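You operate a simulated robot arm through the tools that you are given. There is no shell and no other tool. Be economical: measure what you need, move in short steps, check, and stop when the job is done.

The job below is to be done with a simulated two-armed robot. You get a single attempt, and the scene is never put back.

## Task
Put the small measuring cup in the in the sink. Take the film roll from the top of the blue cabinet and put it on the top of the blue bench. Open the top white drawer, put the yellow cloth from there on the bed of the blue frame, then shut the drawer. Fetch the scrub pad and set it in the blue tray. Take the carton from the open end of the bench with the blue door and leave it on the near end of the blue cabinet top. Take the print block from the open end of the bench with the blue door and put it on the shelf under the wooden bench. The order is free. Set down upright: small measuring cup, film roll, carton.

The check looks at the end state, three seconds after you hand in, the way a careful person would. Anything else that was tipped, shoved, dropped, spilled or broken makes it a failure. Flat cloth is picked up by pressing the open fingertips on it (5 to 10 N) and closing them slowly along it; thin cloth reads only 2 to 8 mm in the jaws.

## Robot
Two 7-joint arms with two-finger parallel grippers on one trunk, on a base that drives. Base frame: it is fixed to the floor where the robot stands at the start and does not move with it; the origin is under the middle of the robot, x ahead of it, y to its left, z up. Units: m, degrees, N and s.
The left shoulder is at the start at [0.03, 0.119, 1.035], the right one opposite. With the tool pointing down near the work surface each hand reaches from about 0.1 to 0.62 m from the robot's upright axis, wherever it stands, measured 20 degrees to its own side. Places, roughly: bed of the blue frame (29x17 cm) [2.36, -4.52, 0.82]; blue tray (45x26x7 cm) [4.5, 1, 0.9]; carton [3.5, 1, 1]; film roll (7x7x10 cm) [0.6, -0.4, 0.9]; in the sink (22x24 cm) [0.64, 0.96, 0.76]; near end of the blue cabinet top [1.8, -0.3, 0.8]; print block [3.25, 1.25, 1]; scrub pad (7x5x4 cm) [1.4, -0.5, 0.9]; shelf under the wooden bench [5.5, -2.2, 0.3]; small measuring cup [0.75, 0, 1]; top of the blue bench [2.5, -3.9, 0.8]; top white drawer [1.1, -0.4, 0.7]; yellow cloth (11x7x3 cm) [1.2, -0.5, 0.6]. Payload 3.43 kg a hand.
The TCP of each hand is the grasp point between the finger pads, 0.03 m short of the fingertips. In the tool frame z runs along the fingers and y along their closing line. Largest opening 0.094 m; finger width 0.028, thickness 0.01; the body of the gripper, 0.05 by 0.096 m, starts 0.055 m behind the TCP.
Orientation is that of the tool frame in the base frame, as [roll, pitch, yaw] about the fixed x, y, z axes, in that order (R = Rz(yaw) Ry(pitch) Rx(roll)). With the fingers straight down and closing along the base's y, the tool's x points along the base's -x, its y along +y and its z along -z.

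## Interface
- The arms move only by the tool send_rows. It takes "left_deltas", "right_deltas" or both (then of equal length, played together; a hand with none holds still); each is a list of rows, each a list of 3 entries, a list of its own where there are three numbers: the shift along the tool's x, y, z in units of 30 mm (1.0 is 30 mm), then the turn, a rotation vector about the tool's x, y, z in units of 8 degrees (1.0 is 8 degrees), then the opening in per cent of the stroke, from 0 (shut) to 100 (fully open). In form: [[[tx, ty, tz], [rx, ry, rz], gripper], ...]. A call has 1 to 12 rows; each row shifts and turns the commanded pose from where the row before left it, along the tool's axes as they then stand. A call with a number of a shift or a turn outside -1 to 1 is refused whole. Rows are played at 5 a second. More than 0.05 m and 8.6 degrees between two rows, or a gripper value outside its range, and nothing of the call is played. A pose out of reach is approached as far as the arm can. The call stops where the force on the tool passes 40 N (or 10 N more than at its start, if that is more) or the arm is blocked; 0.2 s more then pass. The fingers move at their own pace (about 0.072 m/s each) and stop on an object; they squeeze with about 44 N. The grip force told is the motor's: it shows also when the fingers shut on nothing. Time passes only in rows, and 0.2 s behind the last, so rows that do not move let the fingers close. The reply holds the time, the measured pose of the TCP, the force on the tool along the base axes, the opening and the grip force, in the units named above and with some noise, with the torque about the TCP (base axes, N m) and any sound that the robot's microphone picked up.
- Cameras (640 x 400 px; columns grow to the right, rows downward): "scene" is now at [0.0435, -0.0183, 1.7387]; the picture's right is [-0.26, -0.97, 0.00], its down [-0.74, 0.20, -0.64] and it looks along [0.61, -0.17, -0.77] (base axes); focal length 276 px, centre (320, 200). "left" rides on the left gripper at [0.076, -0.014, -0.102] in its tool frame; the picture's right is [0.18, 0.98, 0.00], its down [-0.75, 0.14, -0.64] and it looks along [-0.63, 0.12, 0.77] (tool axes); focal length 243 px, centre (320, 200). "right" rides on the right gripper at [0.076, 0.014, -0.103] in its tool frame; the picture's right is [-0.18, 0.98, 0.00], its down [-0.75, -0.14, -0.64] and it looks along [-0.63, -0.12, 0.77] (tool axes); focal length 243 px, centre (320, 200). There is no depth. A picture from a camera that has moved, and an enlarged one, comes with that camera's place and axes in the base frame and with its lens.
- grab_frame(camera): a new picture of that camera. No time passes.
- lift_body(by): slides the trunk up (or, below 0, down) by that many m; the arms and the scene camera ride with it, the base frame stays. It gives what a move gives, with no picture.
- roll_base(legs): drives the robot by 1 to 6 legs, each [ahead, turn to the left] in m and degrees, along the robot's own axes; the way and the turn of a leg run together, so that a leg with both is an arc; at most 1.5 m and 180 degrees a leg. The arms and the cameras ride along, it lands a little off, and it stops where it bumps. It gives what a move gives.
- pan_tilt(pan, tilt): turns the head with the scene camera to pan (to the left, within 143 degrees either way) and tilt (down, from -29 to 69), counted from straight ahead of the robot. It gives what a move gives.
- enlarge(camera, box): a new picture of the part [left, top, right, bottom] of that camera's present view, enlarged. No time passes.
- hand_in(): hands the job in; it is judged then, once.

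Go step by step. Nothing tells you exact positions but the pictures and the camera data: compare them with the known pose of the tool, close in by small moves and look again before you grip or let go. The budget is 207 turns and 202 pictures, counting those below and the enlarged ones. Unless the task says otherwise, let go and move clear before handing in, and close with one line.

The tools are called by a JSON object that holds its "fn" and its "kwargs". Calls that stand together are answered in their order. send_rows: Moves the arms, as the interface text tells. Its arguments: {"type":"object","properties":{"left_deltas":{"type":"array","items":{"type":"array"}},"right_deltas":{"type":"array","items":{"type":"array"}}},"required":[]} The other tools are called the same way: lift_body (by) slides the trunk up or down; roll_base (legs) drives the base; pan_tilt (pan, tilt) turns the head that bears the scene camera; grab_frame (camera) takes a picture; enlarge (camera, box) takes an enlarged picture of a part of a camera's view; hand_in () hands the job in.

At the start:

```text
time_s: 0.0
left_tcp_pos: [0.4292, -0.0171, 1.0705]
left_tcp_rot: [-180.0, -0.1, 180.0]
left_wrist_force: [0.2, 0.1, 0.2]
left_wrist_torque: [-0.03, 0.01, 0.01]
left_gripper_width: 0.0939
left_finger_force: 0.2
right_tcp_pos: [0.3322, -0.3333, 1.1485]
right_tcp_rot: [-179.9, 0.0, -180.0]
right_wrist_force: [0.8, 0.7, -0.3]
right_wrist_torque: [-0.01, -0.01, 0.0]
right_gripper_width: 0.0941
right_finger_force: 0.2
trunk travel left (down, up): [-0.3, 0.11]
robot x, y, heading: [-0.0014, -0.001, 0.2]
head pan, tilt: [-15.1, 50.5]
```

scene: 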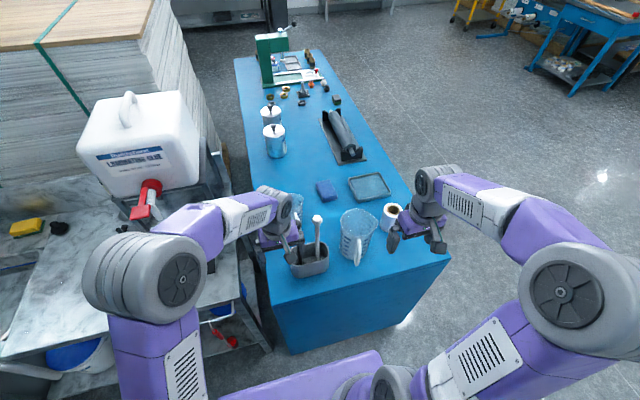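
right: 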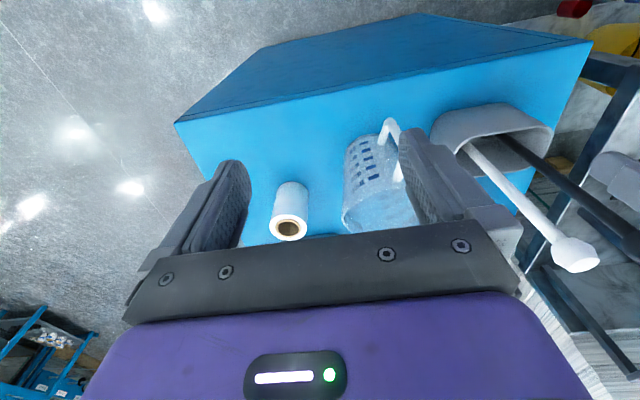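
left: 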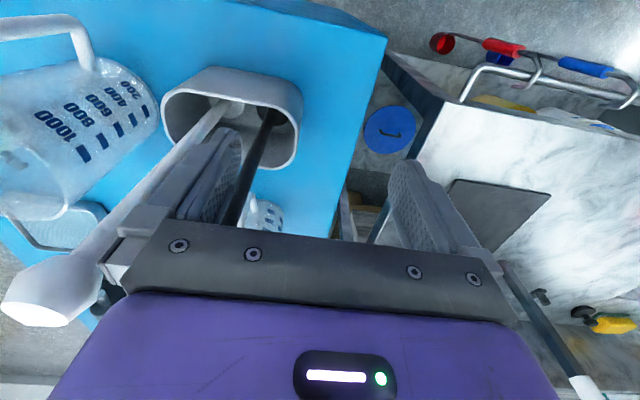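

I see the blue cabinet ahead with the film roll, a jug, a caddy and (behind the left hand) the small cup, and the sink bench to the left. I'll look around first with the head.

{"fn": "enlarge", "kwargs": {"camera": "scene", "box": [220, 20, 460, 290]}}

{"fn": "pan_tilt", "kwargs": {"pan": 40, "tilt": 40}}

{"fn": "grab_frame", "kwargs": {"camera": "scene"}}

```text
1.48 times, centred on (340, 155) of scene
camera zoom: at [0.0435, -0.0183, 1.7387], right [-0.26, -0.97, 0.0], down [-0.74, 0.2, -0.64], along [0.61, -0.17, -0.77], focal length 409 px, centre (290, 267)
```

zoom: 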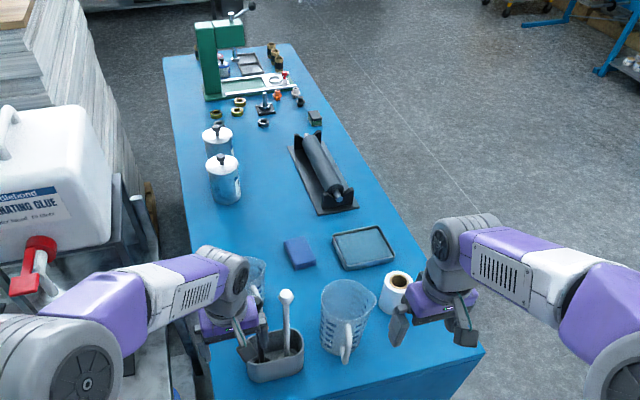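

```text
time_s: 1.2
left_tcp_pos: [0.4292, -0.0175, 1.0716]
left_tcp_rot: [180.0, 0.0, -180.0]
left_wrist_force: [0.9, -1.1, 0.5]
left_wrist_torque: [0.02, 0.02, -0.03]
left_gripper_width: 0.0941
left_finger_force: 0.1
right_tcp_pos: [0.3319, -0.3317, 1.1495]
right_tcp_rot: [-180.0, 0.0, 180.0]
right_wrist_force: [-0.2, 0.6, -0.7]
right_wrist_torque: [-0.01, -0.02, 0.0]
right_gripper_width: 0.0941
right_finger_force: 0.1
trunk travel left (down, up): [-0.3, 0.11]
robot x, y, heading: [-0.0006, -0.0031, 0.2]
head pan, tilt: [40.0, 40.0]
```

```text
197 pictures are left
camera scene: at [0.0348, 0.0562, 1.7535], right [0.64, -0.77, 0.0], down [-0.49, -0.41, -0.77], along [0.59, 0.49, -0.64], focal length 276 px, centre (320, 200)
```

scene: 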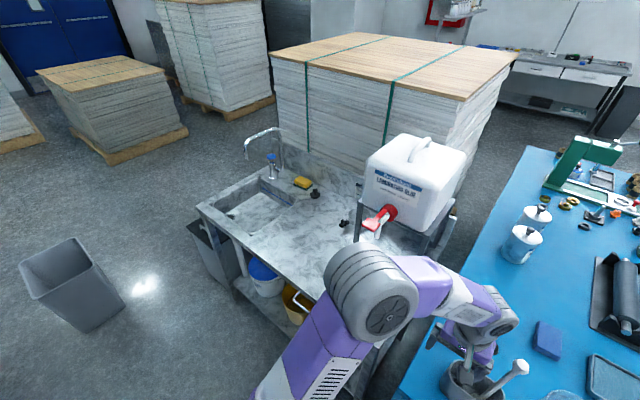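

The blue cabinet carries a small dark-green pad near [1.44,-0.51], and the sink is to the left. I continue the survey straight ahead and to the right.

{"fn": "pan_tilt", "kwargs": {"pan": 0, "tilt": 5}}

{"fn": "grab_frame", "kwargs": {"camera": "scene"}}

{"fn": "pan_tilt", "kwargs": {"pan": -60, "tilt": 12}}

{"fn": "grab_frame", "kwargs": {"camera": "scene"}}

```text
time_s: 2.3
left_tcp_pos: [0.429, -0.0161, 1.0697]
left_tcp_rot: [180.0, 0.1, -180.0]
left_wrist_force: [-0.1, -0.2, 0.0]
left_wrist_torque: [0.0, -0.01, 0.02]
left_gripper_width: 0.094
left_finger_force: 0.2
right_tcp_pos: [0.3329, -0.333, 1.1483]
right_tcp_rot: [-180.0, 0.0, 179.9]
right_wrist_force: [0.1, 0.1, 0.1]
right_wrist_torque: [-0.01, 0.0, -0.01]
right_gripper_width: 0.0939
right_finger_force: 0.0
trunk travel left (down, up): [-0.3, 0.11]
robot x, y, heading: [0.0008, 0.001, 0.3]
head pan, tilt: [0.0, 5.0]
```

```text
196 pictures are left
camera scene: at [0.0615, 0.0017, 1.8092], right [0.0, -1.0, 0.0], down [-0.09, 0.0, -1.0], along [1.0, 0.0, -0.09], focal length 276 px, centre (320, 200)
```

scene: 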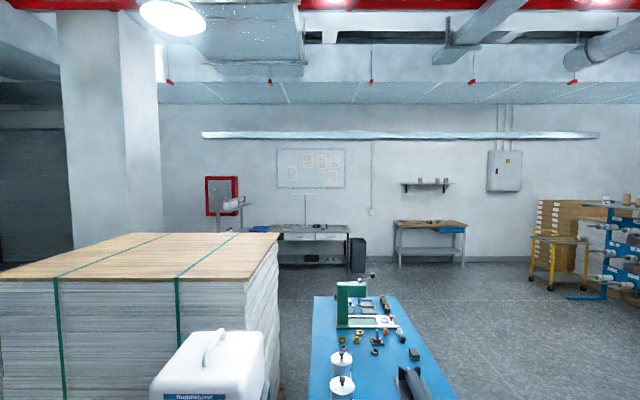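

```text
time_s: 3.6
left_tcp_pos: [0.4285, -0.0171, 1.0704]
left_tcp_rot: [179.9, 0.0, -179.9]
left_wrist_force: [0.4, 0.2, 0.4]
left_wrist_torque: [0.0, 0.0, 0.01]
left_gripper_width: 0.0941
left_finger_force: 0.0
right_tcp_pos: [0.3307, -0.3313, 1.1481]
right_tcp_rot: [180.0, 0.1, 180.0]
right_wrist_force: [-0.3, -0.2, 0.2]
right_wrist_torque: [0.04, -0.03, 0.01]
right_gripper_width: 0.094
right_finger_force: 0.0
trunk travel left (down, up): [-0.3, 0.11]
robot x, y, heading: [-0.0003, -0.0017, 0.2]
head pan, tilt: [-60.0, 12.0]
```

```text
195 pictures are left
camera scene: at [0.0163, -0.0791, 1.798], right [-0.87, -0.5, 0.0], down [-0.1, 0.18, -0.98], along [0.49, -0.85, -0.21], focal length 276 px, centre (320, 200)
```

scene: 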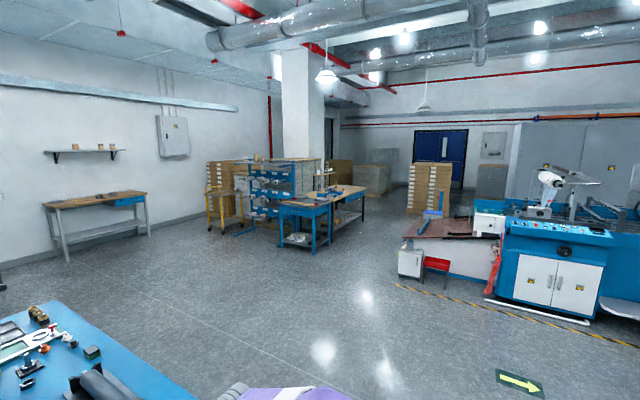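

The wooden bench is by the far wall, the tray bench left of it, and the blue benches are to the right. First the cup: I raise both hands and look down at the cabinet's near end.

{"fn": "send_rows", "kwargs": {"left_deltas": [[[0, 0, -1], [0, 0, 0], 100], [[0, 0, -1], [0, 0, 0], 100], [[0, 0, -1], [0, 0, 0], 100], [[1, 0.7, -1], [0, 0, 0], 100], [[1, 0.7, -1], [0, 0, 0], 100], [[0, 0.7, 0], [0, 0, 0], 100]]}}

{"fn": "pan_tilt", "kwargs": {"pan": -10, "tilt": 50}}

{"fn": "grab_frame", "kwargs": {"camera": "scene"}}

{"fn": "grab_frame", "kwargs": {"camera": "left"}}

```text
time_s: 5.0
left_tcp_pos: [0.3682, 0.0486, 1.2212]
left_tcp_rot: [-180.0, 0.0, -179.9]
left_wrist_force: [-1.1, 0.1, 0.6]
left_wrist_torque: [-0.02, 0.03, 0.04]
left_gripper_width: 0.0939
left_finger_force: 0.1
right_tcp_pos: [0.3332, -0.33, 1.1485]
right_tcp_rot: [179.9, 0.0, 179.9]
right_wrist_force: [-0.2, -0.4, -0.3]
right_wrist_torque: [-0.02, 0.02, -0.04]
right_gripper_width: 0.0941
right_finger_force: 0.1
trunk travel left (down, up): [-0.3, 0.11]
robot x, y, heading: [-0.0009, -0.0023, -0.1]
head pan, tilt: [-60.0, 12.0]
```

```text
time_s: 6.2
left_tcp_pos: [0.3693, 0.0476, 1.2205]
left_tcp_rot: [-180.0, 0.1, 180.0]
left_wrist_force: [0.6, 0.0, 0.4]
left_wrist_torque: [0.0, 0.0, 0.0]
left_gripper_width: 0.0941
left_finger_force: 0.2
right_tcp_pos: [0.3334, -0.3334, 1.1484]
right_tcp_rot: [180.0, 0.0, -180.0]
right_wrist_force: [-0.2, 0.3, -0.1]
right_wrist_torque: [-0.03, -0.02, 0.02]
right_gripper_width: 0.0941
right_finger_force: 0.1
trunk travel left (down, up): [-0.3, 0.11]
robot x, y, heading: [0.0008, -0.0035, -0.1]
head pan, tilt: [-10.0, 50.0]
```

```text
194 pictures are left
camera scene: at [0.0454, -0.0119, 1.7394], right [-0.17, -0.98, 0.0], down [-0.75, 0.13, -0.64], along [0.63, -0.11, -0.77], focal length 276 px, centre (320, 200)
```

scene: 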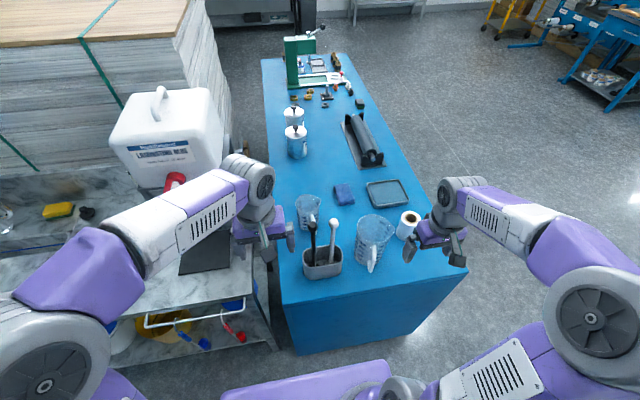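

```text
193 pictures are left
camera left: at [0.293, 0.0323, 1.3231], right [-0.18, 0.98, 0.0], down [0.75, 0.14, 0.64], along [0.63, 0.12, -0.77], focal length 243 px, centre (320, 200)
```

left: 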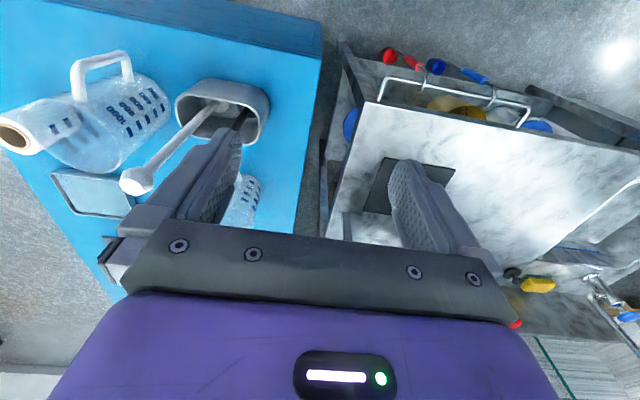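

{"fn": "enlarge", "kwargs": {"camera": "scene", "box": [270, 160, 450, 290]}}

{"fn": "enlarge", "kwargs": {"camera": "left", "box": [160, 60, 320, 240]}}

```text
3.08 times, centred on (360, 225) of scene
camera zoom: at [0.0454, -0.0119, 1.7394], right [-0.17, -0.98, 0.0], down [-0.75, 0.13, -0.64], along [0.63, -0.11, -0.77], focal length 850 px, centre (197, 123)
```

zoom: 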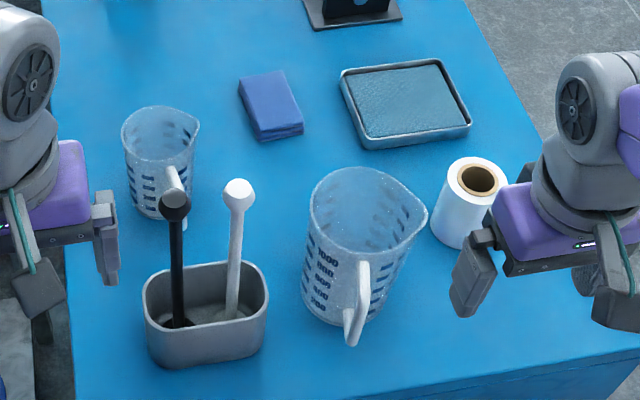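

```text
2.22 times, centred on (240, 150) of left
camera zoom: at [0.293, 0.0323, 1.3231], right [-0.18, 0.98, 0.0], down [0.75, 0.14, 0.64], along [0.63, 0.12, -0.77], focal length 539 px, centre (498, 311)
```

zoom: 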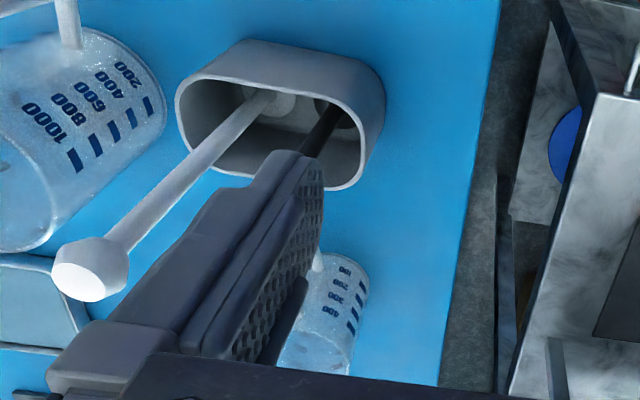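

The cup stands near [0.66,-0.075] on a top at about z 0.84, handle towards me. I edge forward and turn slightly right so the left hand can reach it.

{"fn": "roll_base", "kwargs": {"legs": [[0.08, 0], [0, -15]]}}

{"fn": "pan_tilt", "kwargs": {"pan": 5, "tilt": 58}}

{"fn": "grab_frame", "kwargs": {"camera": "scene"}}

```text
time_s: 8.1
left_tcp_pos: [0.4486, -0.0497, 1.2205]
left_tcp_rot: [-179.9, 0.0, 165.0]
left_wrist_force: [-0.4, -0.1, 0.0]
left_wrist_torque: [0.02, -0.01, 0.0]
left_gripper_width: 0.0938
left_finger_force: 0.0
right_tcp_pos: [0.3158, -0.4077, 1.1481]
right_tcp_rot: [180.0, -0.1, 165.0]
right_wrist_force: [0.3, 0.3, 0.5]
right_wrist_torque: [0.01, -0.01, 0.01]
right_gripper_width: 0.0941
right_finger_force: 0.1
trunk travel left (down, up): [-0.3, 0.11]
robot x, y, heading: [0.0802, 0.0005, -15.1]
head pan, tilt: [-10.0, 50.0]
```

```text
time_s: 8.9
left_tcp_pos: [0.4487, -0.0485, 1.2194]
left_tcp_rot: [180.0, -0.1, 165.1]
left_wrist_force: [-0.2, -1.3, 0.6]
left_wrist_torque: [-0.01, -0.02, -0.01]
left_gripper_width: 0.0941
left_finger_force: 0.1
right_tcp_pos: [0.316, -0.4064, 1.1482]
right_tcp_rot: [-180.0, 0.0, 165.0]
right_wrist_force: [1.0, -0.3, -0.9]
right_wrist_torque: [0.01, 0.02, -0.03]
right_gripper_width: 0.0939
right_finger_force: 0.0
trunk travel left (down, up): [-0.3, 0.11]
robot x, y, heading: [0.0788, 0.0024, -15.2]
head pan, tilt: [5.0, 58.0]
```

```text
190 pictures are left
camera scene: at [0.1188, -0.0026, 1.7292], right [-0.17, -0.98, 0.0], down [-0.83, 0.15, -0.53], along [0.52, -0.09, -0.85], focal length 276 px, centre (320, 200)
```

scene: 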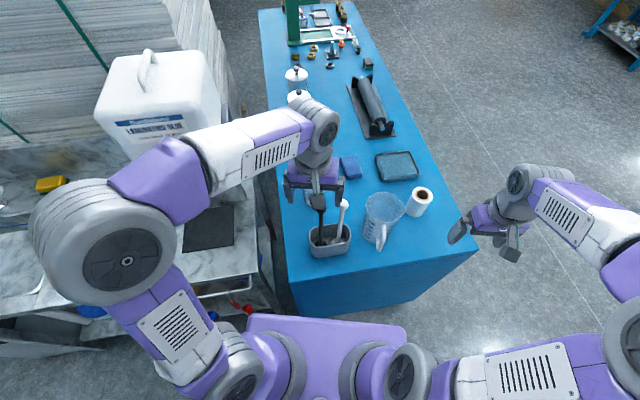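

{"fn": "send_rows", "kwargs": {"left_deltas": [[[-0.95, 0.3, 0], [0, 0, 0], 100], [[-0.95, 0.3, 0], [0, 0, 0], 100], [[-0.95, 0.3, 0], [0, 0, 0], 100], [[-0.95, 0.3, 0], [0, 0, 0], 100], [[-0.95, 0.3, 0], [0, 0, 0], 100], [[-0.95, 0.3, 0], [0, 0, 0], 100], [[-0.95, 0.3, 0], [0, 0, 0], 100]]}}

{"fn": "grab_frame", "kwargs": {"camera": "left"}}

{"fn": "enlarge", "kwargs": {"camera": "scene", "box": [270, 120, 450, 260]}}

```text
time_s: 10.5
left_tcp_pos: [0.661, -0.0375, 1.2212]
left_tcp_rot: [180.0, -0.2, 165.1]
left_wrist_force: [0.4, -0.6, -0.2]
left_wrist_torque: [0.02, -0.03, 0.0]
left_gripper_width: 0.0941
left_finger_force: 0.0
right_tcp_pos: [0.3167, -0.405, 1.1472]
right_tcp_rot: [-180.0, -0.1, 165.2]
right_wrist_force: [-0.1, 0.8, -0.3]
right_wrist_torque: [0.0, 0.0, -0.01]
right_gripper_width: 0.0942
right_finger_force: 0.0
trunk travel left (down, up): [-0.3, 0.11]
robot x, y, heading: [0.0789, 0.0036, -15.0]
head pan, tilt: [5.0, 58.0]
```

```text
189 pictures are left
camera left: at [0.5838, -0.0323, 1.3233], right [0.08, 1.0, 0.0], down [0.77, -0.06, 0.64], along [0.64, -0.05, -0.77], focal length 243 px, centre (320, 200)
```

left: 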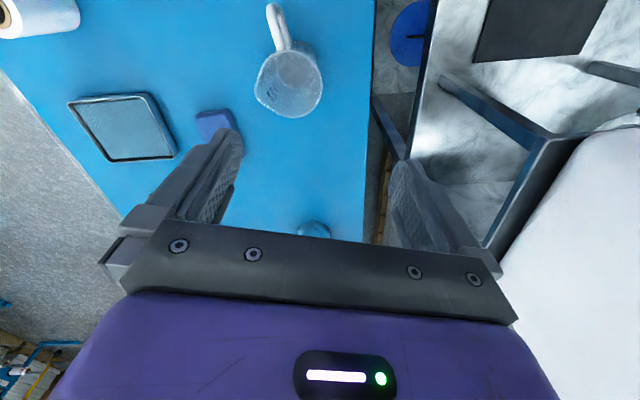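

```text
2.86 times, centred on (360, 190) of scene
camera zoom: at [0.1203, -0.0029, 1.7291], right [-0.17, -0.98, 0.0], down [-0.84, 0.15, -0.53], along [0.52, -0.09, -0.85], focal length 790 px, centre (206, 229)
```

zoom: 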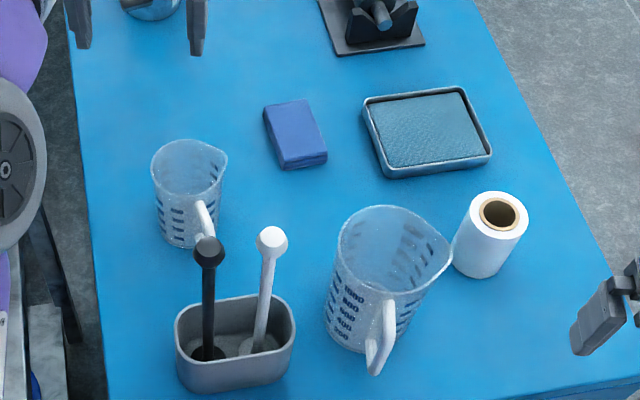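

{"fn": "enlarge", "kwargs": {"camera": "left", "box": [230, 0, 350, 130]}}

```text
3.08 times, centred on (290, 65) of left
camera zoom: at [0.5838, -0.0323, 1.3233], right [0.08, 1.0, 0.0], down [0.77, -0.06, 0.64], along [0.64, -0.05, -0.77], focal length 746 px, centre (412, 615)
```

zoom: 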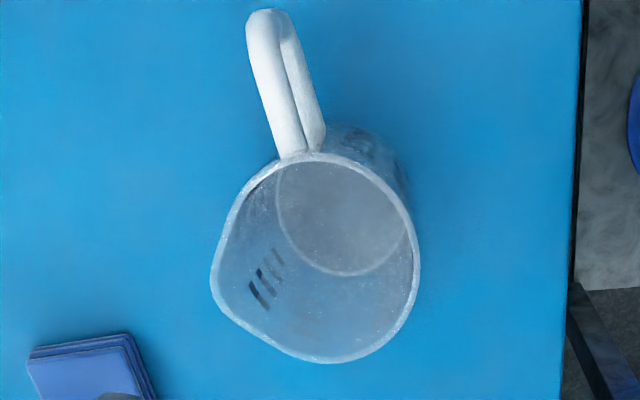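

The cup's rim centres near [0.676,-0.082], z 0.944, and is as wide as the jaw, so I pinch its left wall with one finger inside. I descend partway above that wall and check.

{"fn": "send_rows", "kwargs": {"left_deltas": [[[-0.87, 0.23, 0], [0, 0, 0], 100], [[0, 0, 1], [0, 0, 0], 100], [[0, 0, 1], [0, 0, 0], 100], [[0, 0, 1], [0, 0, 0], 100], [[0, 0, 1], [0, 0, 0], 100], [[0, 0, 1], [0, 0, 0], 100], [[0, 0, 1], [0, 0, 0], 60]]}}

{"fn": "grab_frame", "kwargs": {"camera": "left"}}

{"fn": "enlarge", "kwargs": {"camera": "scene", "box": [270, 120, 450, 260]}}

```text
time_s: 12.1
left_tcp_pos: [0.6858, -0.0403, 1.0409]
left_tcp_rot: [-179.9, 0.0, 165.1]
left_wrist_force: [-0.1, 0.3, 0.4]
left_wrist_torque: [0.02, 0.01, 0.01]
left_gripper_width: 0.0563
left_finger_force: 0.1
right_tcp_pos: [0.316, -0.4062, 1.1477]
right_tcp_rot: [180.0, 0.0, 165.1]
right_wrist_force: [0.1, -0.5, -0.8]
right_wrist_torque: [0.0, 0.01, -0.01]
right_gripper_width: 0.094
right_finger_force: 0.0
trunk travel left (down, up): [-0.3, 0.11]
robot x, y, heading: [0.0797, 0.0018, -15.0]
head pan, tilt: [5.0, 58.0]
```

```text
186 pictures are left
camera left: at [0.6086, -0.0352, 1.1431], right [0.08, 1.0, 0.0], down [0.76, -0.06, 0.64], along [0.64, -0.05, -0.77], focal length 243 px, centre (320, 200)
```

left: 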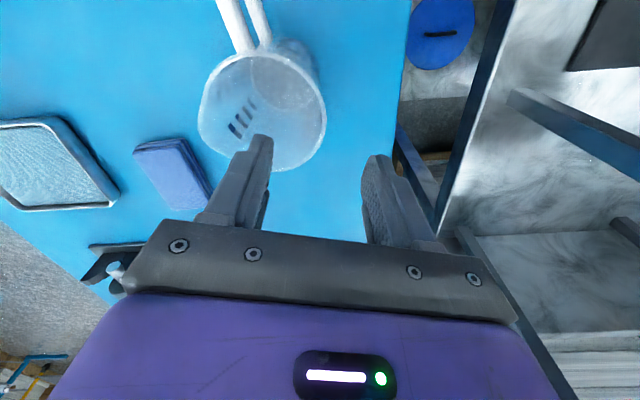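

```text
2.86 times, centred on (360, 190) of scene
camera zoom: at [0.1192, -0.0025, 1.7291], right [-0.17, -0.98, 0.0], down [-0.84, 0.15, -0.53], along [0.52, -0.09, -0.85], focal length 790 px, centre (206, 229)
```

zoom: 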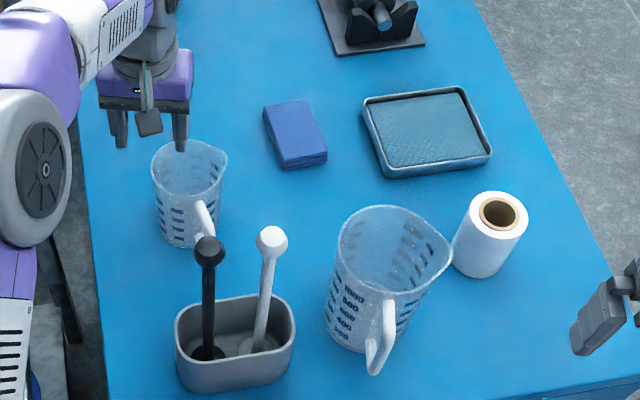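

{"fn": "send_rows", "kwargs": {"left_deltas": [[[0, 0, 1], [0, 0, 0], 60], [[0, 0, 1], [0, 0, 0], 60], [[0, 0, 0.9], [0, 0, 0], 60]]}}

{"fn": "grab_frame", "kwargs": {"camera": "left"}}

{"fn": "enlarge", "kwargs": {"camera": "scene", "box": [280, 140, 380, 230]}}

```text
time_s: 12.9
left_tcp_pos: [0.6841, -0.0398, 0.9518]
left_tcp_rot: [-180.0, 0.1, 165.1]
left_wrist_force: [0.0, 0.1, 0.2]
left_wrist_torque: [-0.02, 0.0, -0.03]
left_gripper_width: 0.0566
left_finger_force: 0.0
right_tcp_pos: [0.315, -0.4064, 1.1475]
right_tcp_rot: [-179.9, 0.0, 165.0]
right_wrist_force: [0.5, -0.4, 0.2]
right_wrist_torque: [0.0, 0.0, -0.05]
right_gripper_width: 0.0941
right_finger_force: 0.1
trunk travel left (down, up): [-0.3, 0.11]
robot x, y, heading: [0.083, -0.0001, -14.9]
head pan, tilt: [5.0, 58.0]
```

```text
184 pictures are left
camera left: at [0.6084, -0.0352, 1.0553], right [0.08, 1.0, 0.0], down [0.76, -0.06, 0.64], along [0.64, -0.05, -0.77], focal length 243 px, centre (320, 200)
```

left: 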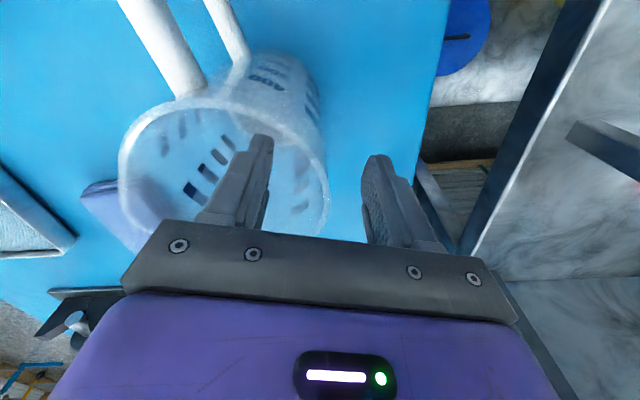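

```text
4.44 times, centred on (330, 185) of scene
camera zoom: at [0.1193, -0.0028, 1.7291], right [-0.17, -0.98, 0.0], down [-0.84, 0.15, -0.53], along [0.52, -0.09, -0.85], focal length 1228 px, centre (276, 267)
```

zoom: 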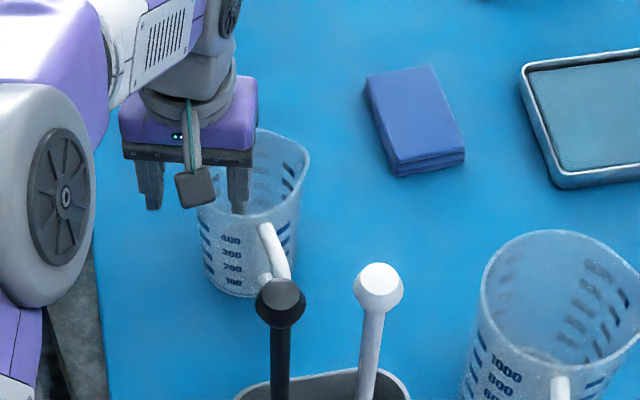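

The wall sits between the fingers. I close the grip and lift slightly.

{"fn": "send_rows", "kwargs": {"left_deltas": [[[0, 0, 0], [0, 0, 0], 40], [[0, 0, 0], [0, 0, 0], 25], [[0, 0, 0], [0, 0, 0], 10], [[0, 0, 0], [0, 0, 0], 0], [[0, 0, 0], [0, 0, 0], 0]]}}

{"fn": "grab_frame", "kwargs": {"camera": "left"}}

```text
time_s: 14.1
left_tcp_pos: [0.6849, -0.0417, 0.9531]
left_tcp_rot: [-180.0, 0.2, 164.9]
left_wrist_force: [-0.6, -2.2, 5.1]
left_wrist_torque: [-0.52, 0.08, -0.06]
left_gripper_width: 0.0071
left_finger_force: 41.7
right_tcp_pos: [0.3151, -0.4052, 1.1485]
right_tcp_rot: [180.0, 0.0, 165.1]
right_wrist_force: [-0.1, 0.7, -0.5]
right_wrist_torque: [-0.02, 0.02, 0.03]
right_gripper_width: 0.0939
right_finger_force: 0.1
trunk travel left (down, up): [-0.3, 0.11]
robot x, y, heading: [0.0845, 0.0008, -14.9]
head pan, tilt: [5.0, 58.0]
```

```text
182 pictures are left
camera left: at [0.6078, -0.0357, 1.0567], right [0.08, 1.0, 0.0], down [0.76, -0.06, 0.64], along [0.64, -0.05, -0.77], focal length 243 px, centre (320, 200)
```

left: 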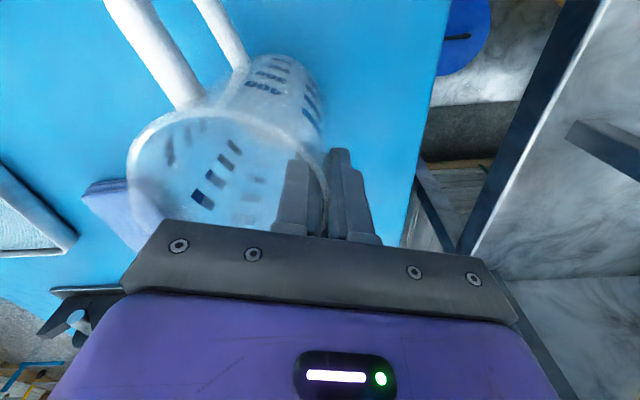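

{"fn": "send_rows", "kwargs": {"left_deltas": [[[0, 0, -0.5], [0, 0, 0], 0], [[0, 0, -1], [0, 0, 0], 0], [[0, 0, -1], [0, 0, 0], 0], [[0, 0, -1], [0, 0, 0], 0], [[0, 0, -1], [0, 0, 0], 0], [[0, 0, -1], [0, 0, 0], 0], [[0, 0, -1], [0, 0, 0], 0], [[0, 0, -1], [0, 0, 0], 0]]}}

{"fn": "grab_frame", "kwargs": {"camera": "scene"}}

```text
time_s: 15.9
left_tcp_pos: [0.683, -0.0387, 1.1802]
left_tcp_rot: [180.0, 0.0, 165.0]
left_wrist_force: [0.3, 0.2, -0.3]
left_wrist_torque: [0.0, 0.03, 0.0]
left_gripper_width: 0.0
left_finger_force: 33.0
right_tcp_pos: [0.316, -0.4068, 1.1478]
right_tcp_rot: [-179.9, 0.0, 165.0]
right_wrist_force: [-0.9, 0.0, 0.5]
right_wrist_torque: [0.0, 0.01, -0.02]
right_gripper_width: 0.094
right_finger_force: 0.1
trunk travel left (down, up): [-0.3, 0.11]
robot x, y, heading: [0.0801, -0.001, -14.9]
head pan, tilt: [5.0, 58.0]
```

```text
181 pictures are left
camera scene: at [0.1184, -0.0026, 1.7292], right [-0.17, -0.98, 0.0], down [-0.84, 0.15, -0.53], along [0.52, -0.09, -0.85], focal length 276 px, centre (320, 200)
```

scene: 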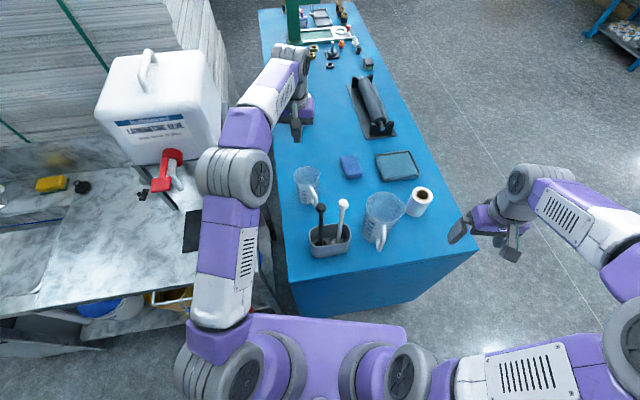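

The wall slipped out because the grip was too shallow; the cup still stands. I check it and go deeper.

{"fn": "enlarge", "kwargs": {"camera": "scene", "box": [280, 140, 380, 230]}}

{"fn": "send_rows", "kwargs": {"left_deltas": [[[0, 0, 1], [0, 0, 0], 60], [[0, 0, 1], [0, 0, 0], 60], [[0, 0, 1], [0, 0, 0], 60], [[0, 0, 1], [0, 0, 0], 60], [[0, 0, 1], [0, 0, 0], 60], [[0, 0, 0], [0, 0, 0], 60]]}}

{"fn": "grab_frame", "kwargs": {"camera": "left"}}

```text
4.44 times, centred on (330, 185) of scene
camera zoom: at [0.1184, -0.0026, 1.7292], right [-0.17, -0.98, 0.0], down [-0.84, 0.15, -0.53], along [0.52, -0.09, -0.85], focal length 1228 px, centre (276, 267)
```

zoom: 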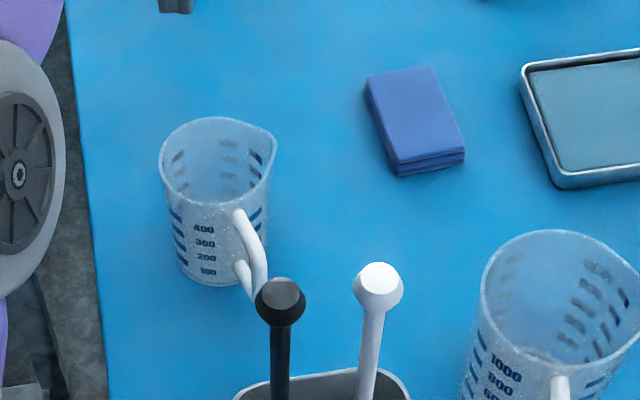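

```text
time_s: 17.3
left_tcp_pos: [0.6842, -0.0374, 1.0283]
left_tcp_rot: [-180.0, 0.0, 165.1]
left_wrist_force: [-0.8, -0.1, 0.5]
left_wrist_torque: [-0.01, 0.01, 0.02]
left_gripper_width: 0.0566
left_finger_force: 0.1
right_tcp_pos: [0.3155, -0.4071, 1.1498]
right_tcp_rot: [-180.0, 0.0, 165.0]
right_wrist_force: [0.3, 0.2, -0.5]
right_wrist_torque: [-0.03, -0.01, -0.02]
right_gripper_width: 0.094
right_finger_force: 0.1
trunk travel left (down, up): [-0.3, 0.11]
robot x, y, heading: [0.0764, 0.0015, -15.0]
head pan, tilt: [5.0, 58.0]
```

```text
179 pictures are left
camera left: at [0.6076, -0.0334, 1.1308], right [0.08, 1.0, 0.0], down [0.76, -0.06, 0.64], along [0.64, -0.05, -0.77], focal length 243 px, centre (320, 200)
```

left: 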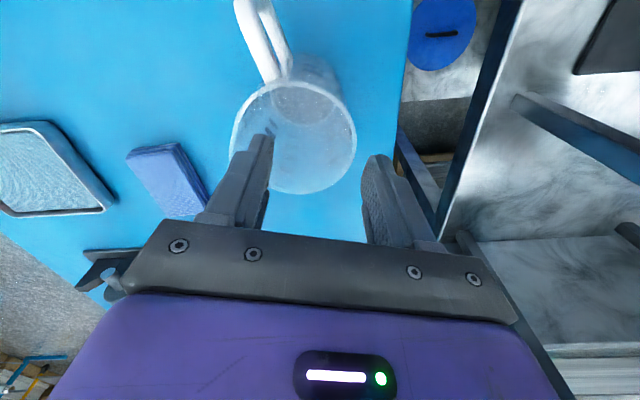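

The cup shifted a little, now centred near [0.695,-0.062], wall sloping inward. I realign, tilt 6° to match the wall slope, and go deeper.

{"fn": "send_rows", "kwargs": {"left_deltas": [[[-0.45, 0.88, 0], [0.75, 0, 0], 60], [[0, 0.0, 1], [0, 0, 0], 60], [[0, 0.1, 1], [0, 0, 0], 60], [[0, 0.1, 0.7], [0, 0, 0], 60]]}}

{"fn": "grab_frame", "kwargs": {"camera": "left"}}

{"fn": "enlarge", "kwargs": {"camera": "scene", "box": [280, 140, 380, 230]}}

```text
time_s: 18.3
left_tcp_pos: [0.7045, -0.0195, 0.948]
left_tcp_rot: [-174.0, 0.0, 165.1]
left_wrist_force: [0.5, -0.4, 0.7]
left_wrist_torque: [0.0, -0.04, -0.03]
left_gripper_width: 0.0564
left_finger_force: 0.1
right_tcp_pos: [0.3171, -0.4057, 1.1477]
right_tcp_rot: [-180.0, 0.1, 165.0]
right_wrist_force: [0.1, -1.2, 0.2]
right_wrist_torque: [0.0, 0.02, 0.02]
right_gripper_width: 0.0941
right_finger_force: 0.1
trunk travel left (down, up): [-0.3, 0.11]
robot x, y, heading: [0.0826, -0.0009, -15.0]
head pan, tilt: [5.0, 58.0]
```

```text
178 pictures are left
camera left: at [0.6303, -0.004, 1.0519], right [0.07, 0.99, -0.1], down [0.78, 0.01, 0.62], along [0.62, -0.13, -0.77], focal length 243 px, centre (320, 200)
```

left: 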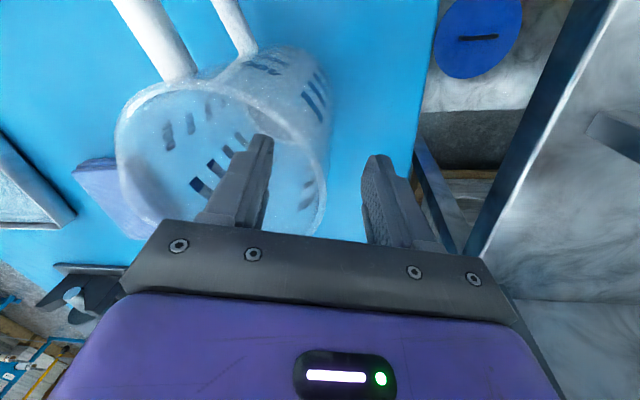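

```text
4.44 times, centred on (330, 185) of scene
camera zoom: at [0.1189, -0.0027, 1.7291], right [-0.17, -0.98, 0.0], down [-0.84, 0.15, -0.53], along [0.52, -0.09, -0.85], focal length 1228 px, centre (276, 267)
```

zoom: 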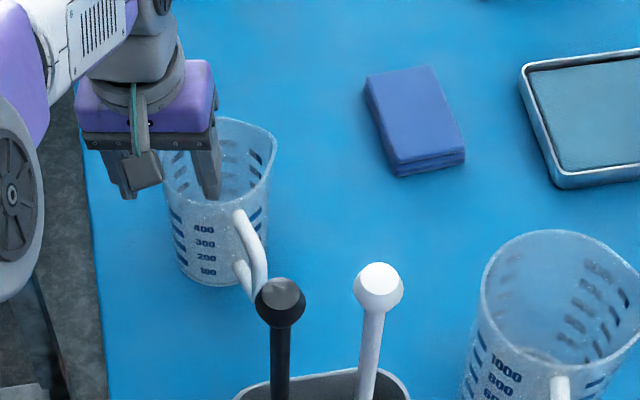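

{"fn": "send_rows", "kwargs": {"left_deltas": [[[0, 0.1, 0.85], [0, 0, 0], 60], [[0, 0, 0], [0, 0, 0], 40], [[0, 0, 0], [0, 0, 0], 25], [[0, 0, 0], [0, 0, 0], 10], [[0, 0, 0], [0, 0, 0], 0], [[0, 0, 0], [0, 0, 0], 0]]}}

{"fn": "send_rows", "kwargs": {"left_deltas": [[[0, 0, -0.3], [0, 0, 0], 0], [[0, 0, -0.3], [0, 0, 0], 0], [[0, 0, -0.4], [0, 0, 0], 0], [[0, 0, 0], [0, 0, 0], 0]]}}

{"fn": "grab_frame", "kwargs": {"camera": "left"}}

{"fn": "enlarge", "kwargs": {"camera": "scene", "box": [280, 140, 380, 230]}}

```text
time_s: 19.7
left_tcp_pos: [0.7042, -0.02, 0.9218]
left_tcp_rot: [-174.0, 0.0, 165.1]
left_wrist_force: [0.4, 0.2, -0.2]
left_wrist_torque: [0.03, 0.03, 0.0]
left_gripper_width: 0.0066
left_finger_force: 40.3
right_tcp_pos: [0.3155, -0.4062, 1.1494]
right_tcp_rot: [-180.0, 0.0, 165.1]
right_wrist_force: [-0.9, -0.2, -0.2]
right_wrist_torque: [0.0, -0.02, -0.01]
right_gripper_width: 0.0939
right_finger_force: 0.1
trunk travel left (down, up): [-0.3, 0.11]
robot x, y, heading: [0.0833, -0.0019, -14.7]
head pan, tilt: [5.0, 58.0]
```

```text
time_s: 20.7
left_tcp_pos: [0.7053, -0.0168, 0.9514]
left_tcp_rot: [-174.1, 0.0, 165.0]
left_wrist_force: [-0.7, 0.9, -0.9]
left_wrist_torque: [0.03, -0.03, 0.0]
left_gripper_width: 0.0067
left_finger_force: 41.2
right_tcp_pos: [0.3152, -0.4055, 1.1481]
right_tcp_rot: [-180.0, -0.1, 164.9]
right_wrist_force: [0.3, 0.9, 0.2]
right_wrist_torque: [-0.05, 0.0, 0.0]
right_gripper_width: 0.094
right_finger_force: 0.0
trunk travel left (down, up): [-0.3, 0.11]
robot x, y, heading: [0.0804, 0.0014, -15.0]
head pan, tilt: [5.0, 58.0]
```

```text
176 pictures are left
camera left: at [0.6307, -0.0006, 1.056], right [0.07, 0.99, -0.1], down [0.78, 0.01, 0.62], along [0.62, -0.13, -0.78], focal length 243 px, centre (320, 200)
```

left: 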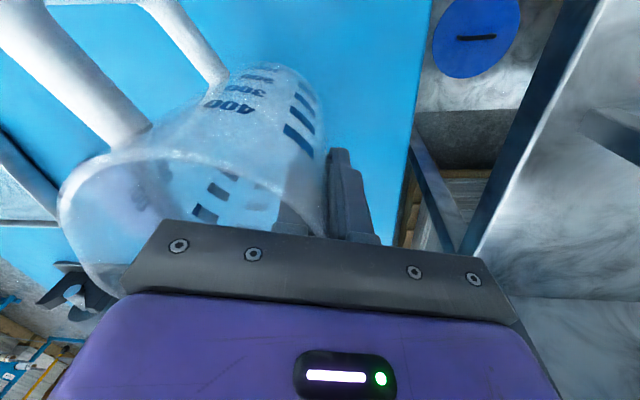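

```text
4.44 times, centred on (330, 185) of scene
camera zoom: at [0.1191, -0.0026, 1.7291], right [-0.17, -0.98, 0.0], down [-0.84, 0.15, -0.53], along [0.52, -0.09, -0.85], focal length 1228 px, centre (276, 267)
```

zoom: 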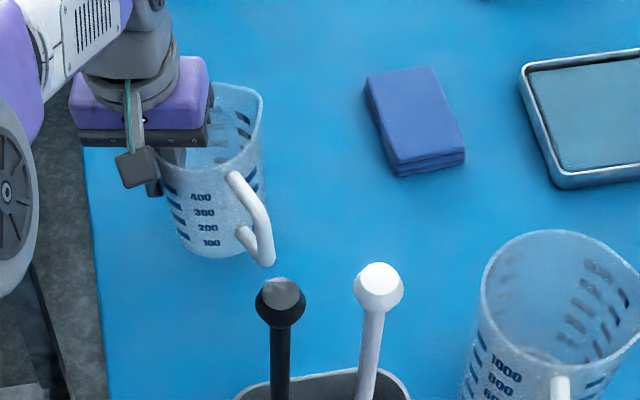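

The cup is held. I lift it clear, pull it back over the brushes, and drive round to the sink.

{"fn": "send_rows", "kwargs": {"left_deltas": [[[0, 0, -1], [0, 0, 0], 0], [[0, 0, -1], [0, 0, 0], 0], [[0, 0, -1], [0, 0, 0], 0], [[0, 0, -1], [0, 0, 0], 0], [[0, 0, -1], [0, 0, 0], 0], [[0, 0, -1], [0, 0, 0], 0], [[0, 0, -1], [0, 0, 0], 0], [[1, 0, 0], [0, 0, 0], 0], [[1, 0, 0], [0, 0, 0], 0], [[1, 0, 0], [0, 0, 0], 0], [[1, 0, 0], [0, 0, 0], 0], [[1, 0, 0], [0, 0, 0], 0]]}}

{"fn": "send_rows", "kwargs": {"left_deltas": [[[1, 0.3, 0], [0, 0, 0], 0], [[1, 0.3, 0], [0, 0, 0], 0], [[1, 0.3, 0], [0, 0, 0], 0], [[1, 0.3, 0], [0, 0, 0], 0], [[0, 0, 0], [-0.75, 0, 0], 0]]}}

{"fn": "grab_frame", "kwargs": {"camera": "scene"}}

```text
time_s: 23.3
left_tcp_pos: [0.5645, 0.045, 1.16]
left_tcp_rot: [-174.0, 0.0, 165.0]
left_wrist_force: [-0.2, 0.0, -1.0]
left_wrist_torque: [0.04, -0.01, 0.02]
left_gripper_width: 0.0068
left_finger_force: 40.4
right_tcp_pos: [0.3146, -0.4071, 1.148]
right_tcp_rot: [-180.0, 0.0, 165.0]
right_wrist_force: [-0.3, -0.4, -0.7]
right_wrist_torque: [0.02, -0.01, 0.04]
right_gripper_width: 0.0937
right_finger_force: 0.1
trunk travel left (down, up): [-0.3, 0.11]
robot x, y, heading: [0.0828, 0.0005, -15.1]
head pan, tilt: [5.0, 58.0]
```

```text
time_s: 24.5
left_tcp_pos: [0.4585, 0.1083, 1.1556]
left_tcp_rot: [180.0, -0.1, 164.9]
left_wrist_force: [0.2, -0.1, -0.2]
left_wrist_torque: [0.03, 0.0, 0.0]
left_gripper_width: 0.0067
left_finger_force: 40.3
right_tcp_pos: [0.3168, -0.4072, 1.1474]
right_tcp_rot: [180.0, -0.1, 165.0]
right_wrist_force: [-1.2, -0.5, -0.1]
right_wrist_torque: [0.02, 0.0, -0.03]
right_gripper_width: 0.0942
right_finger_force: 0.1
trunk travel left (down, up): [-0.3, 0.11]
robot x, y, heading: [0.0794, 0.0012, -14.9]
head pan, tilt: [5.0, 58.0]
```

```text
174 pictures are left
camera scene: at [0.1198, -0.004, 1.7291], right [-0.17, -0.98, 0.0], down [-0.84, 0.15, -0.53], along [0.52, -0.09, -0.85], focal length 276 px, centre (320, 200)
```

scene: 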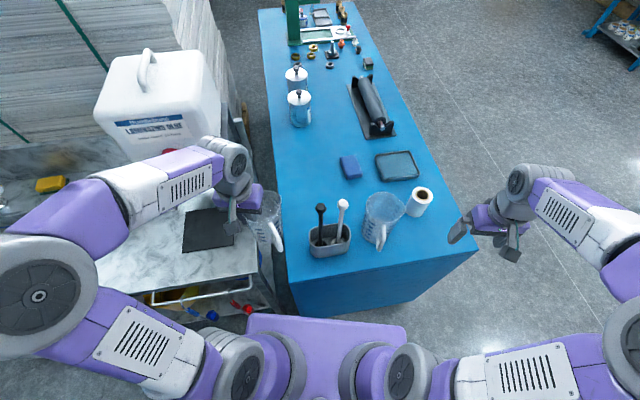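

{"fn": "roll_base", "kwargs": {"legs": [[-0.2, 0], [0, 105], [0.85, 0], [0, -90], [0.12, 0]]}}

{"fn": "grab_frame", "kwargs": {"camera": "scene"}}

```text
time_s: 39.3
left_tcp_pos: [0.3488, 1.1185, 1.1545]
left_tcp_rot: [-180.0, 0.0, -179.4]
left_wrist_force: [-0.2, 0.1, -0.7]
left_wrist_torque: [0.02, 0.02, 0.02]
left_gripper_width: 0.0066
left_finger_force: 40.4
right_tcp_pos: [0.3496, 0.5843, 1.1484]
right_tcp_rot: [-179.9, -0.1, -179.5]
right_wrist_force: [0.4, 0.2, 1.0]
right_wrist_torque: [0.0, -0.01, -0.01]
right_gripper_width: 0.0941
right_finger_force: 0.1
trunk travel left (down, up): [-0.3, 0.11]
robot x, y, heading: [0.0121, 0.9125, 0.7]
head pan, tilt: [5.0, 58.0]
```

```text
173 pictures are left
camera scene: at [0.0522, 0.9214, 1.7291], right [0.1, -1.0, 0.0], down [-0.84, -0.08, -0.53], along [0.53, 0.05, -0.85], focal length 276 px, centre (320, 200)
```

scene: 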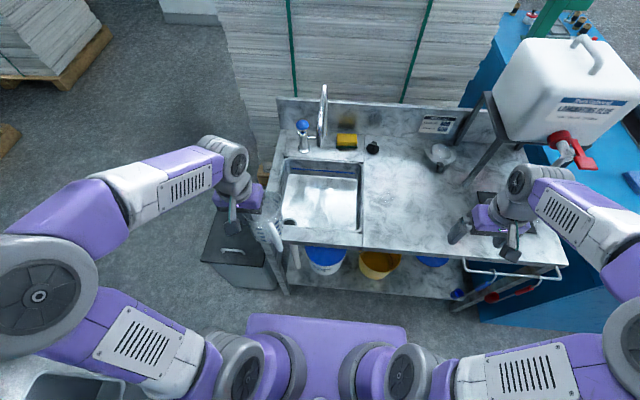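

At the sink: basin centre about [0.64,0.97]. I check the faucet's extent before moving in.

{"fn": "enlarge", "kwargs": {"camera": "scene", "box": [230, 70, 410, 250]}}

{"fn": "grab_frame", "kwargs": {"camera": "right"}}

{"fn": "grab_frame", "kwargs": {"camera": "left"}}

```text
2.22 times, centred on (320, 160) of scene
camera zoom: at [0.0522, 0.9214, 1.7291], right [0.1, -1.0, 0.0], down [-0.84, -0.08, -0.53], along [0.53, 0.05, -0.85], focal length 614 px, centre (320, 289)
```

zoom: 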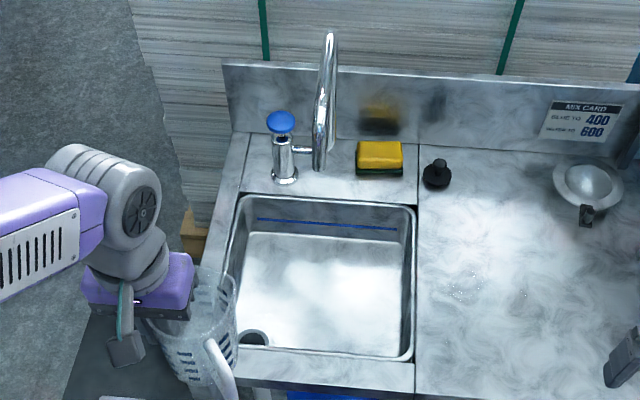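

```text
171 pictures are left
camera right: at [0.2736, 0.5992, 1.2505], right [0.18, 0.98, 0.0], down [0.76, -0.14, 0.64], along [0.63, -0.11, -0.77], focal length 243 px, centre (320, 200)
```

right: 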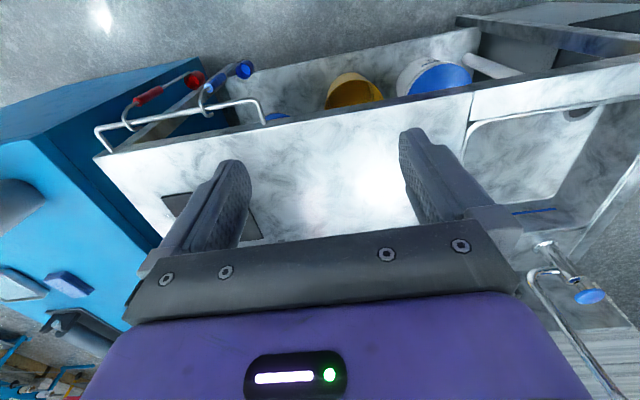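

```text
170 pictures are left
camera left: at [0.2741, 1.104, 1.2591], right [-0.19, 0.98, 0.0], down [0.75, 0.15, 0.64], along [0.63, 0.12, -0.77], focal length 243 px, centre (320, 200)
```

left: 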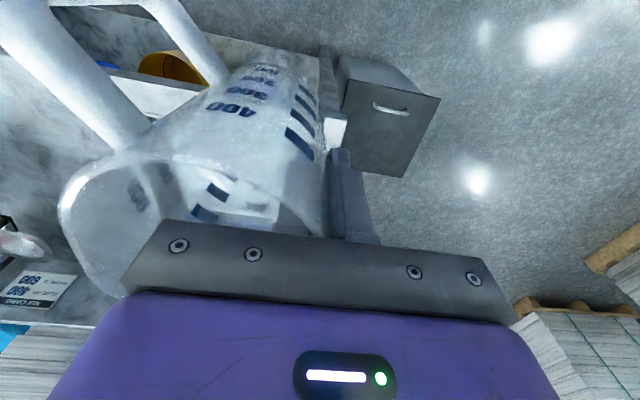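

The spout tip hangs near [0.63,0.96,1.14], so I will come in low from the front-left of it. I advance a little, restore the cup's upright tilt and lower to carry height.

{"fn": "roll_base", "kwargs": {"legs": [[0.08, 0]]}}

{"fn": "send_rows", "kwargs": {"left_deltas": [[[0, 0, 1], [0.75, 0, 0], 0], [[0, -0.1, 1], [0, 0, 0], 0], [[0, -0.1, 1], [0, 0, 0], 0], [[0, -0.1, 0.8], [0, 0, 0], 0], [[-0.8, -0.45, 0], [0, 0, 0], 0], [[-0.8, -0.45, 0], [0, 0, 0], 0], [[-0.8, -0.45, 0], [0, 0, 0], 0]]}}

{"fn": "enlarge", "kwargs": {"camera": "scene", "box": [210, 90, 430, 290]}}

{"fn": "grab_frame", "kwargs": {"camera": "right"}}

```text
time_s: 40.4
left_tcp_pos: [0.4304, 1.1199, 1.1548]
left_tcp_rot: [-180.0, -0.1, -179.5]
left_wrist_force: [0.3, -0.6, -0.5]
left_wrist_torque: [0.05, 0.02, 0.0]
left_gripper_width: 0.0067
left_finger_force: 40.8
right_tcp_pos: [0.4295, 0.5849, 1.1478]
right_tcp_rot: [180.0, -0.1, -179.5]
right_wrist_force: [0.3, 0.3, -0.7]
right_wrist_torque: [0.0, -0.01, 0.04]
right_gripper_width: 0.0942
right_finger_force: 0.0
trunk travel left (down, up): [-0.3, 0.11]
robot x, y, heading: [0.0917, 0.9139, 0.8]
head pan, tilt: [5.0, 58.0]
```

```text
time_s: 42.0
left_tcp_pos: [0.5014, 1.0614, 1.0477]
left_tcp_rot: [-174.0, 0.0, -179.4]
left_wrist_force: [-0.4, -0.1, -1.4]
left_wrist_torque: [0.02, 0.04, 0.03]
left_gripper_width: 0.0063
left_finger_force: 40.8
right_tcp_pos: [0.4292, 0.5838, 1.1488]
right_tcp_rot: [180.0, 0.0, -179.6]
right_wrist_force: [-0.2, -0.3, -0.8]
right_wrist_torque: [0.06, -0.02, 0.0]
right_gripper_width: 0.0939
right_finger_force: 0.0
trunk travel left (down, up): [-0.3, 0.11]
robot x, y, heading: [0.0918, 0.9147, 0.3]
head pan, tilt: [5.0, 58.0]
```

```text
2.00 times, centred on (320, 190) of scene
camera zoom: at [0.1327, 0.9215, 1.7291], right [0.1, -1.0, 0.0], down [-0.84, -0.08, -0.53], along [0.53, 0.05, -0.85], focal length 553 px, centre (320, 220)
```

zoom: 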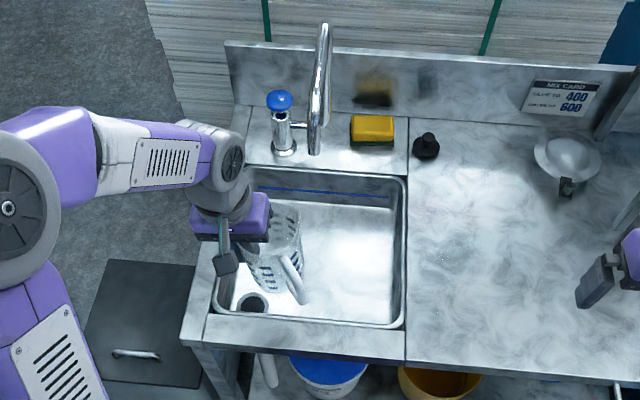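

```text
168 pictures are left
camera right: at [0.3541, 0.5995, 1.2502], right [0.18, 0.98, 0.0], down [0.76, -0.14, 0.64], along [0.63, -0.11, -0.77], focal length 243 px, centre (320, 200)
```

right: 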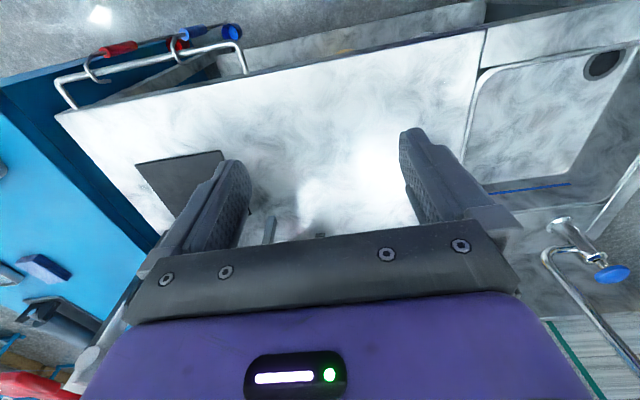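

{"fn": "send_rows", "kwargs": {"left_deltas": [[[-1, 0, 0], [0, 0, 0], 0], [[-1, 0, 0], [0, 0, 0], 0], [[-1, 0, 0], [0, 0, 0], 0], [[0, 0, 1], [0, 0, 0], 0], [[0, 0.1, 1], [0, 0, 0], 0], [[0, 0.1, 1], [0, 0, 0], 0], [[0, 0.1, 1], [0, 0, 0], 0], [[0, 0.1, 1], [0, 0, 0], 0]]}}

{"fn": "enlarge", "kwargs": {"camera": "scene", "box": [230, 100, 410, 260]}}

{"fn": "grab_frame", "kwargs": {"camera": "left"}}

```text
time_s: 43.8
left_tcp_pos: [0.5917, 1.0585, 0.8955]
left_tcp_rot: [-174.0, 0.0, -179.6]
left_wrist_force: [0.4, -1.3, -0.4]
left_wrist_torque: [0.05, 0.0, -0.01]
left_gripper_width: 0.0066
left_finger_force: 41.1
right_tcp_pos: [0.4288, 0.5857, 1.1489]
right_tcp_rot: [-180.0, 0.0, -179.6]
right_wrist_force: [-0.6, 0.5, 0.0]
right_wrist_torque: [0.0, 0.04, -0.01]
right_gripper_width: 0.0941
right_finger_force: 0.0
trunk travel left (down, up): [-0.3, 0.11]
robot x, y, heading: [0.092, 0.9129, 0.6]
head pan, tilt: [5.0, 58.0]
```

```text
2.50 times, centred on (320, 180) of scene
camera zoom: at [0.1324, 0.9221, 1.7291], right [0.1, -1.0, 0.0], down [-0.84, -0.08, -0.53], along [0.53, 0.05, -0.85], focal length 691 px, centre (320, 250)
```

zoom: 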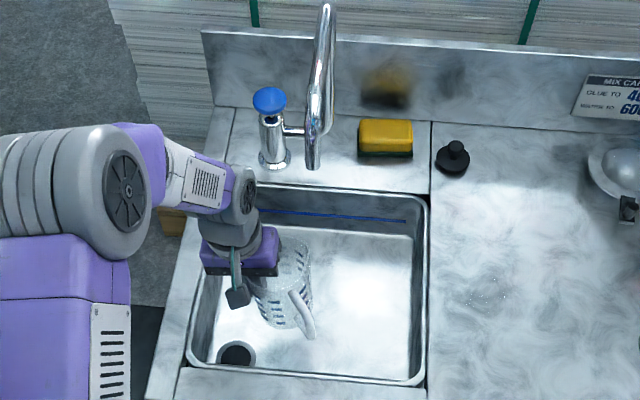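

```text
166 pictures are left
camera left: at [0.5154, 1.0537, 0.9997], right [-0.19, 0.98, -0.1], down [0.75, 0.21, 0.62], along [0.63, 0.04, -0.77], focal length 243 px, centre (320, 200)
```

left: 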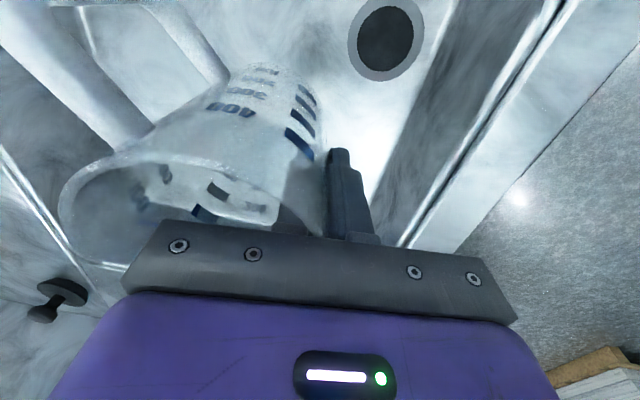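

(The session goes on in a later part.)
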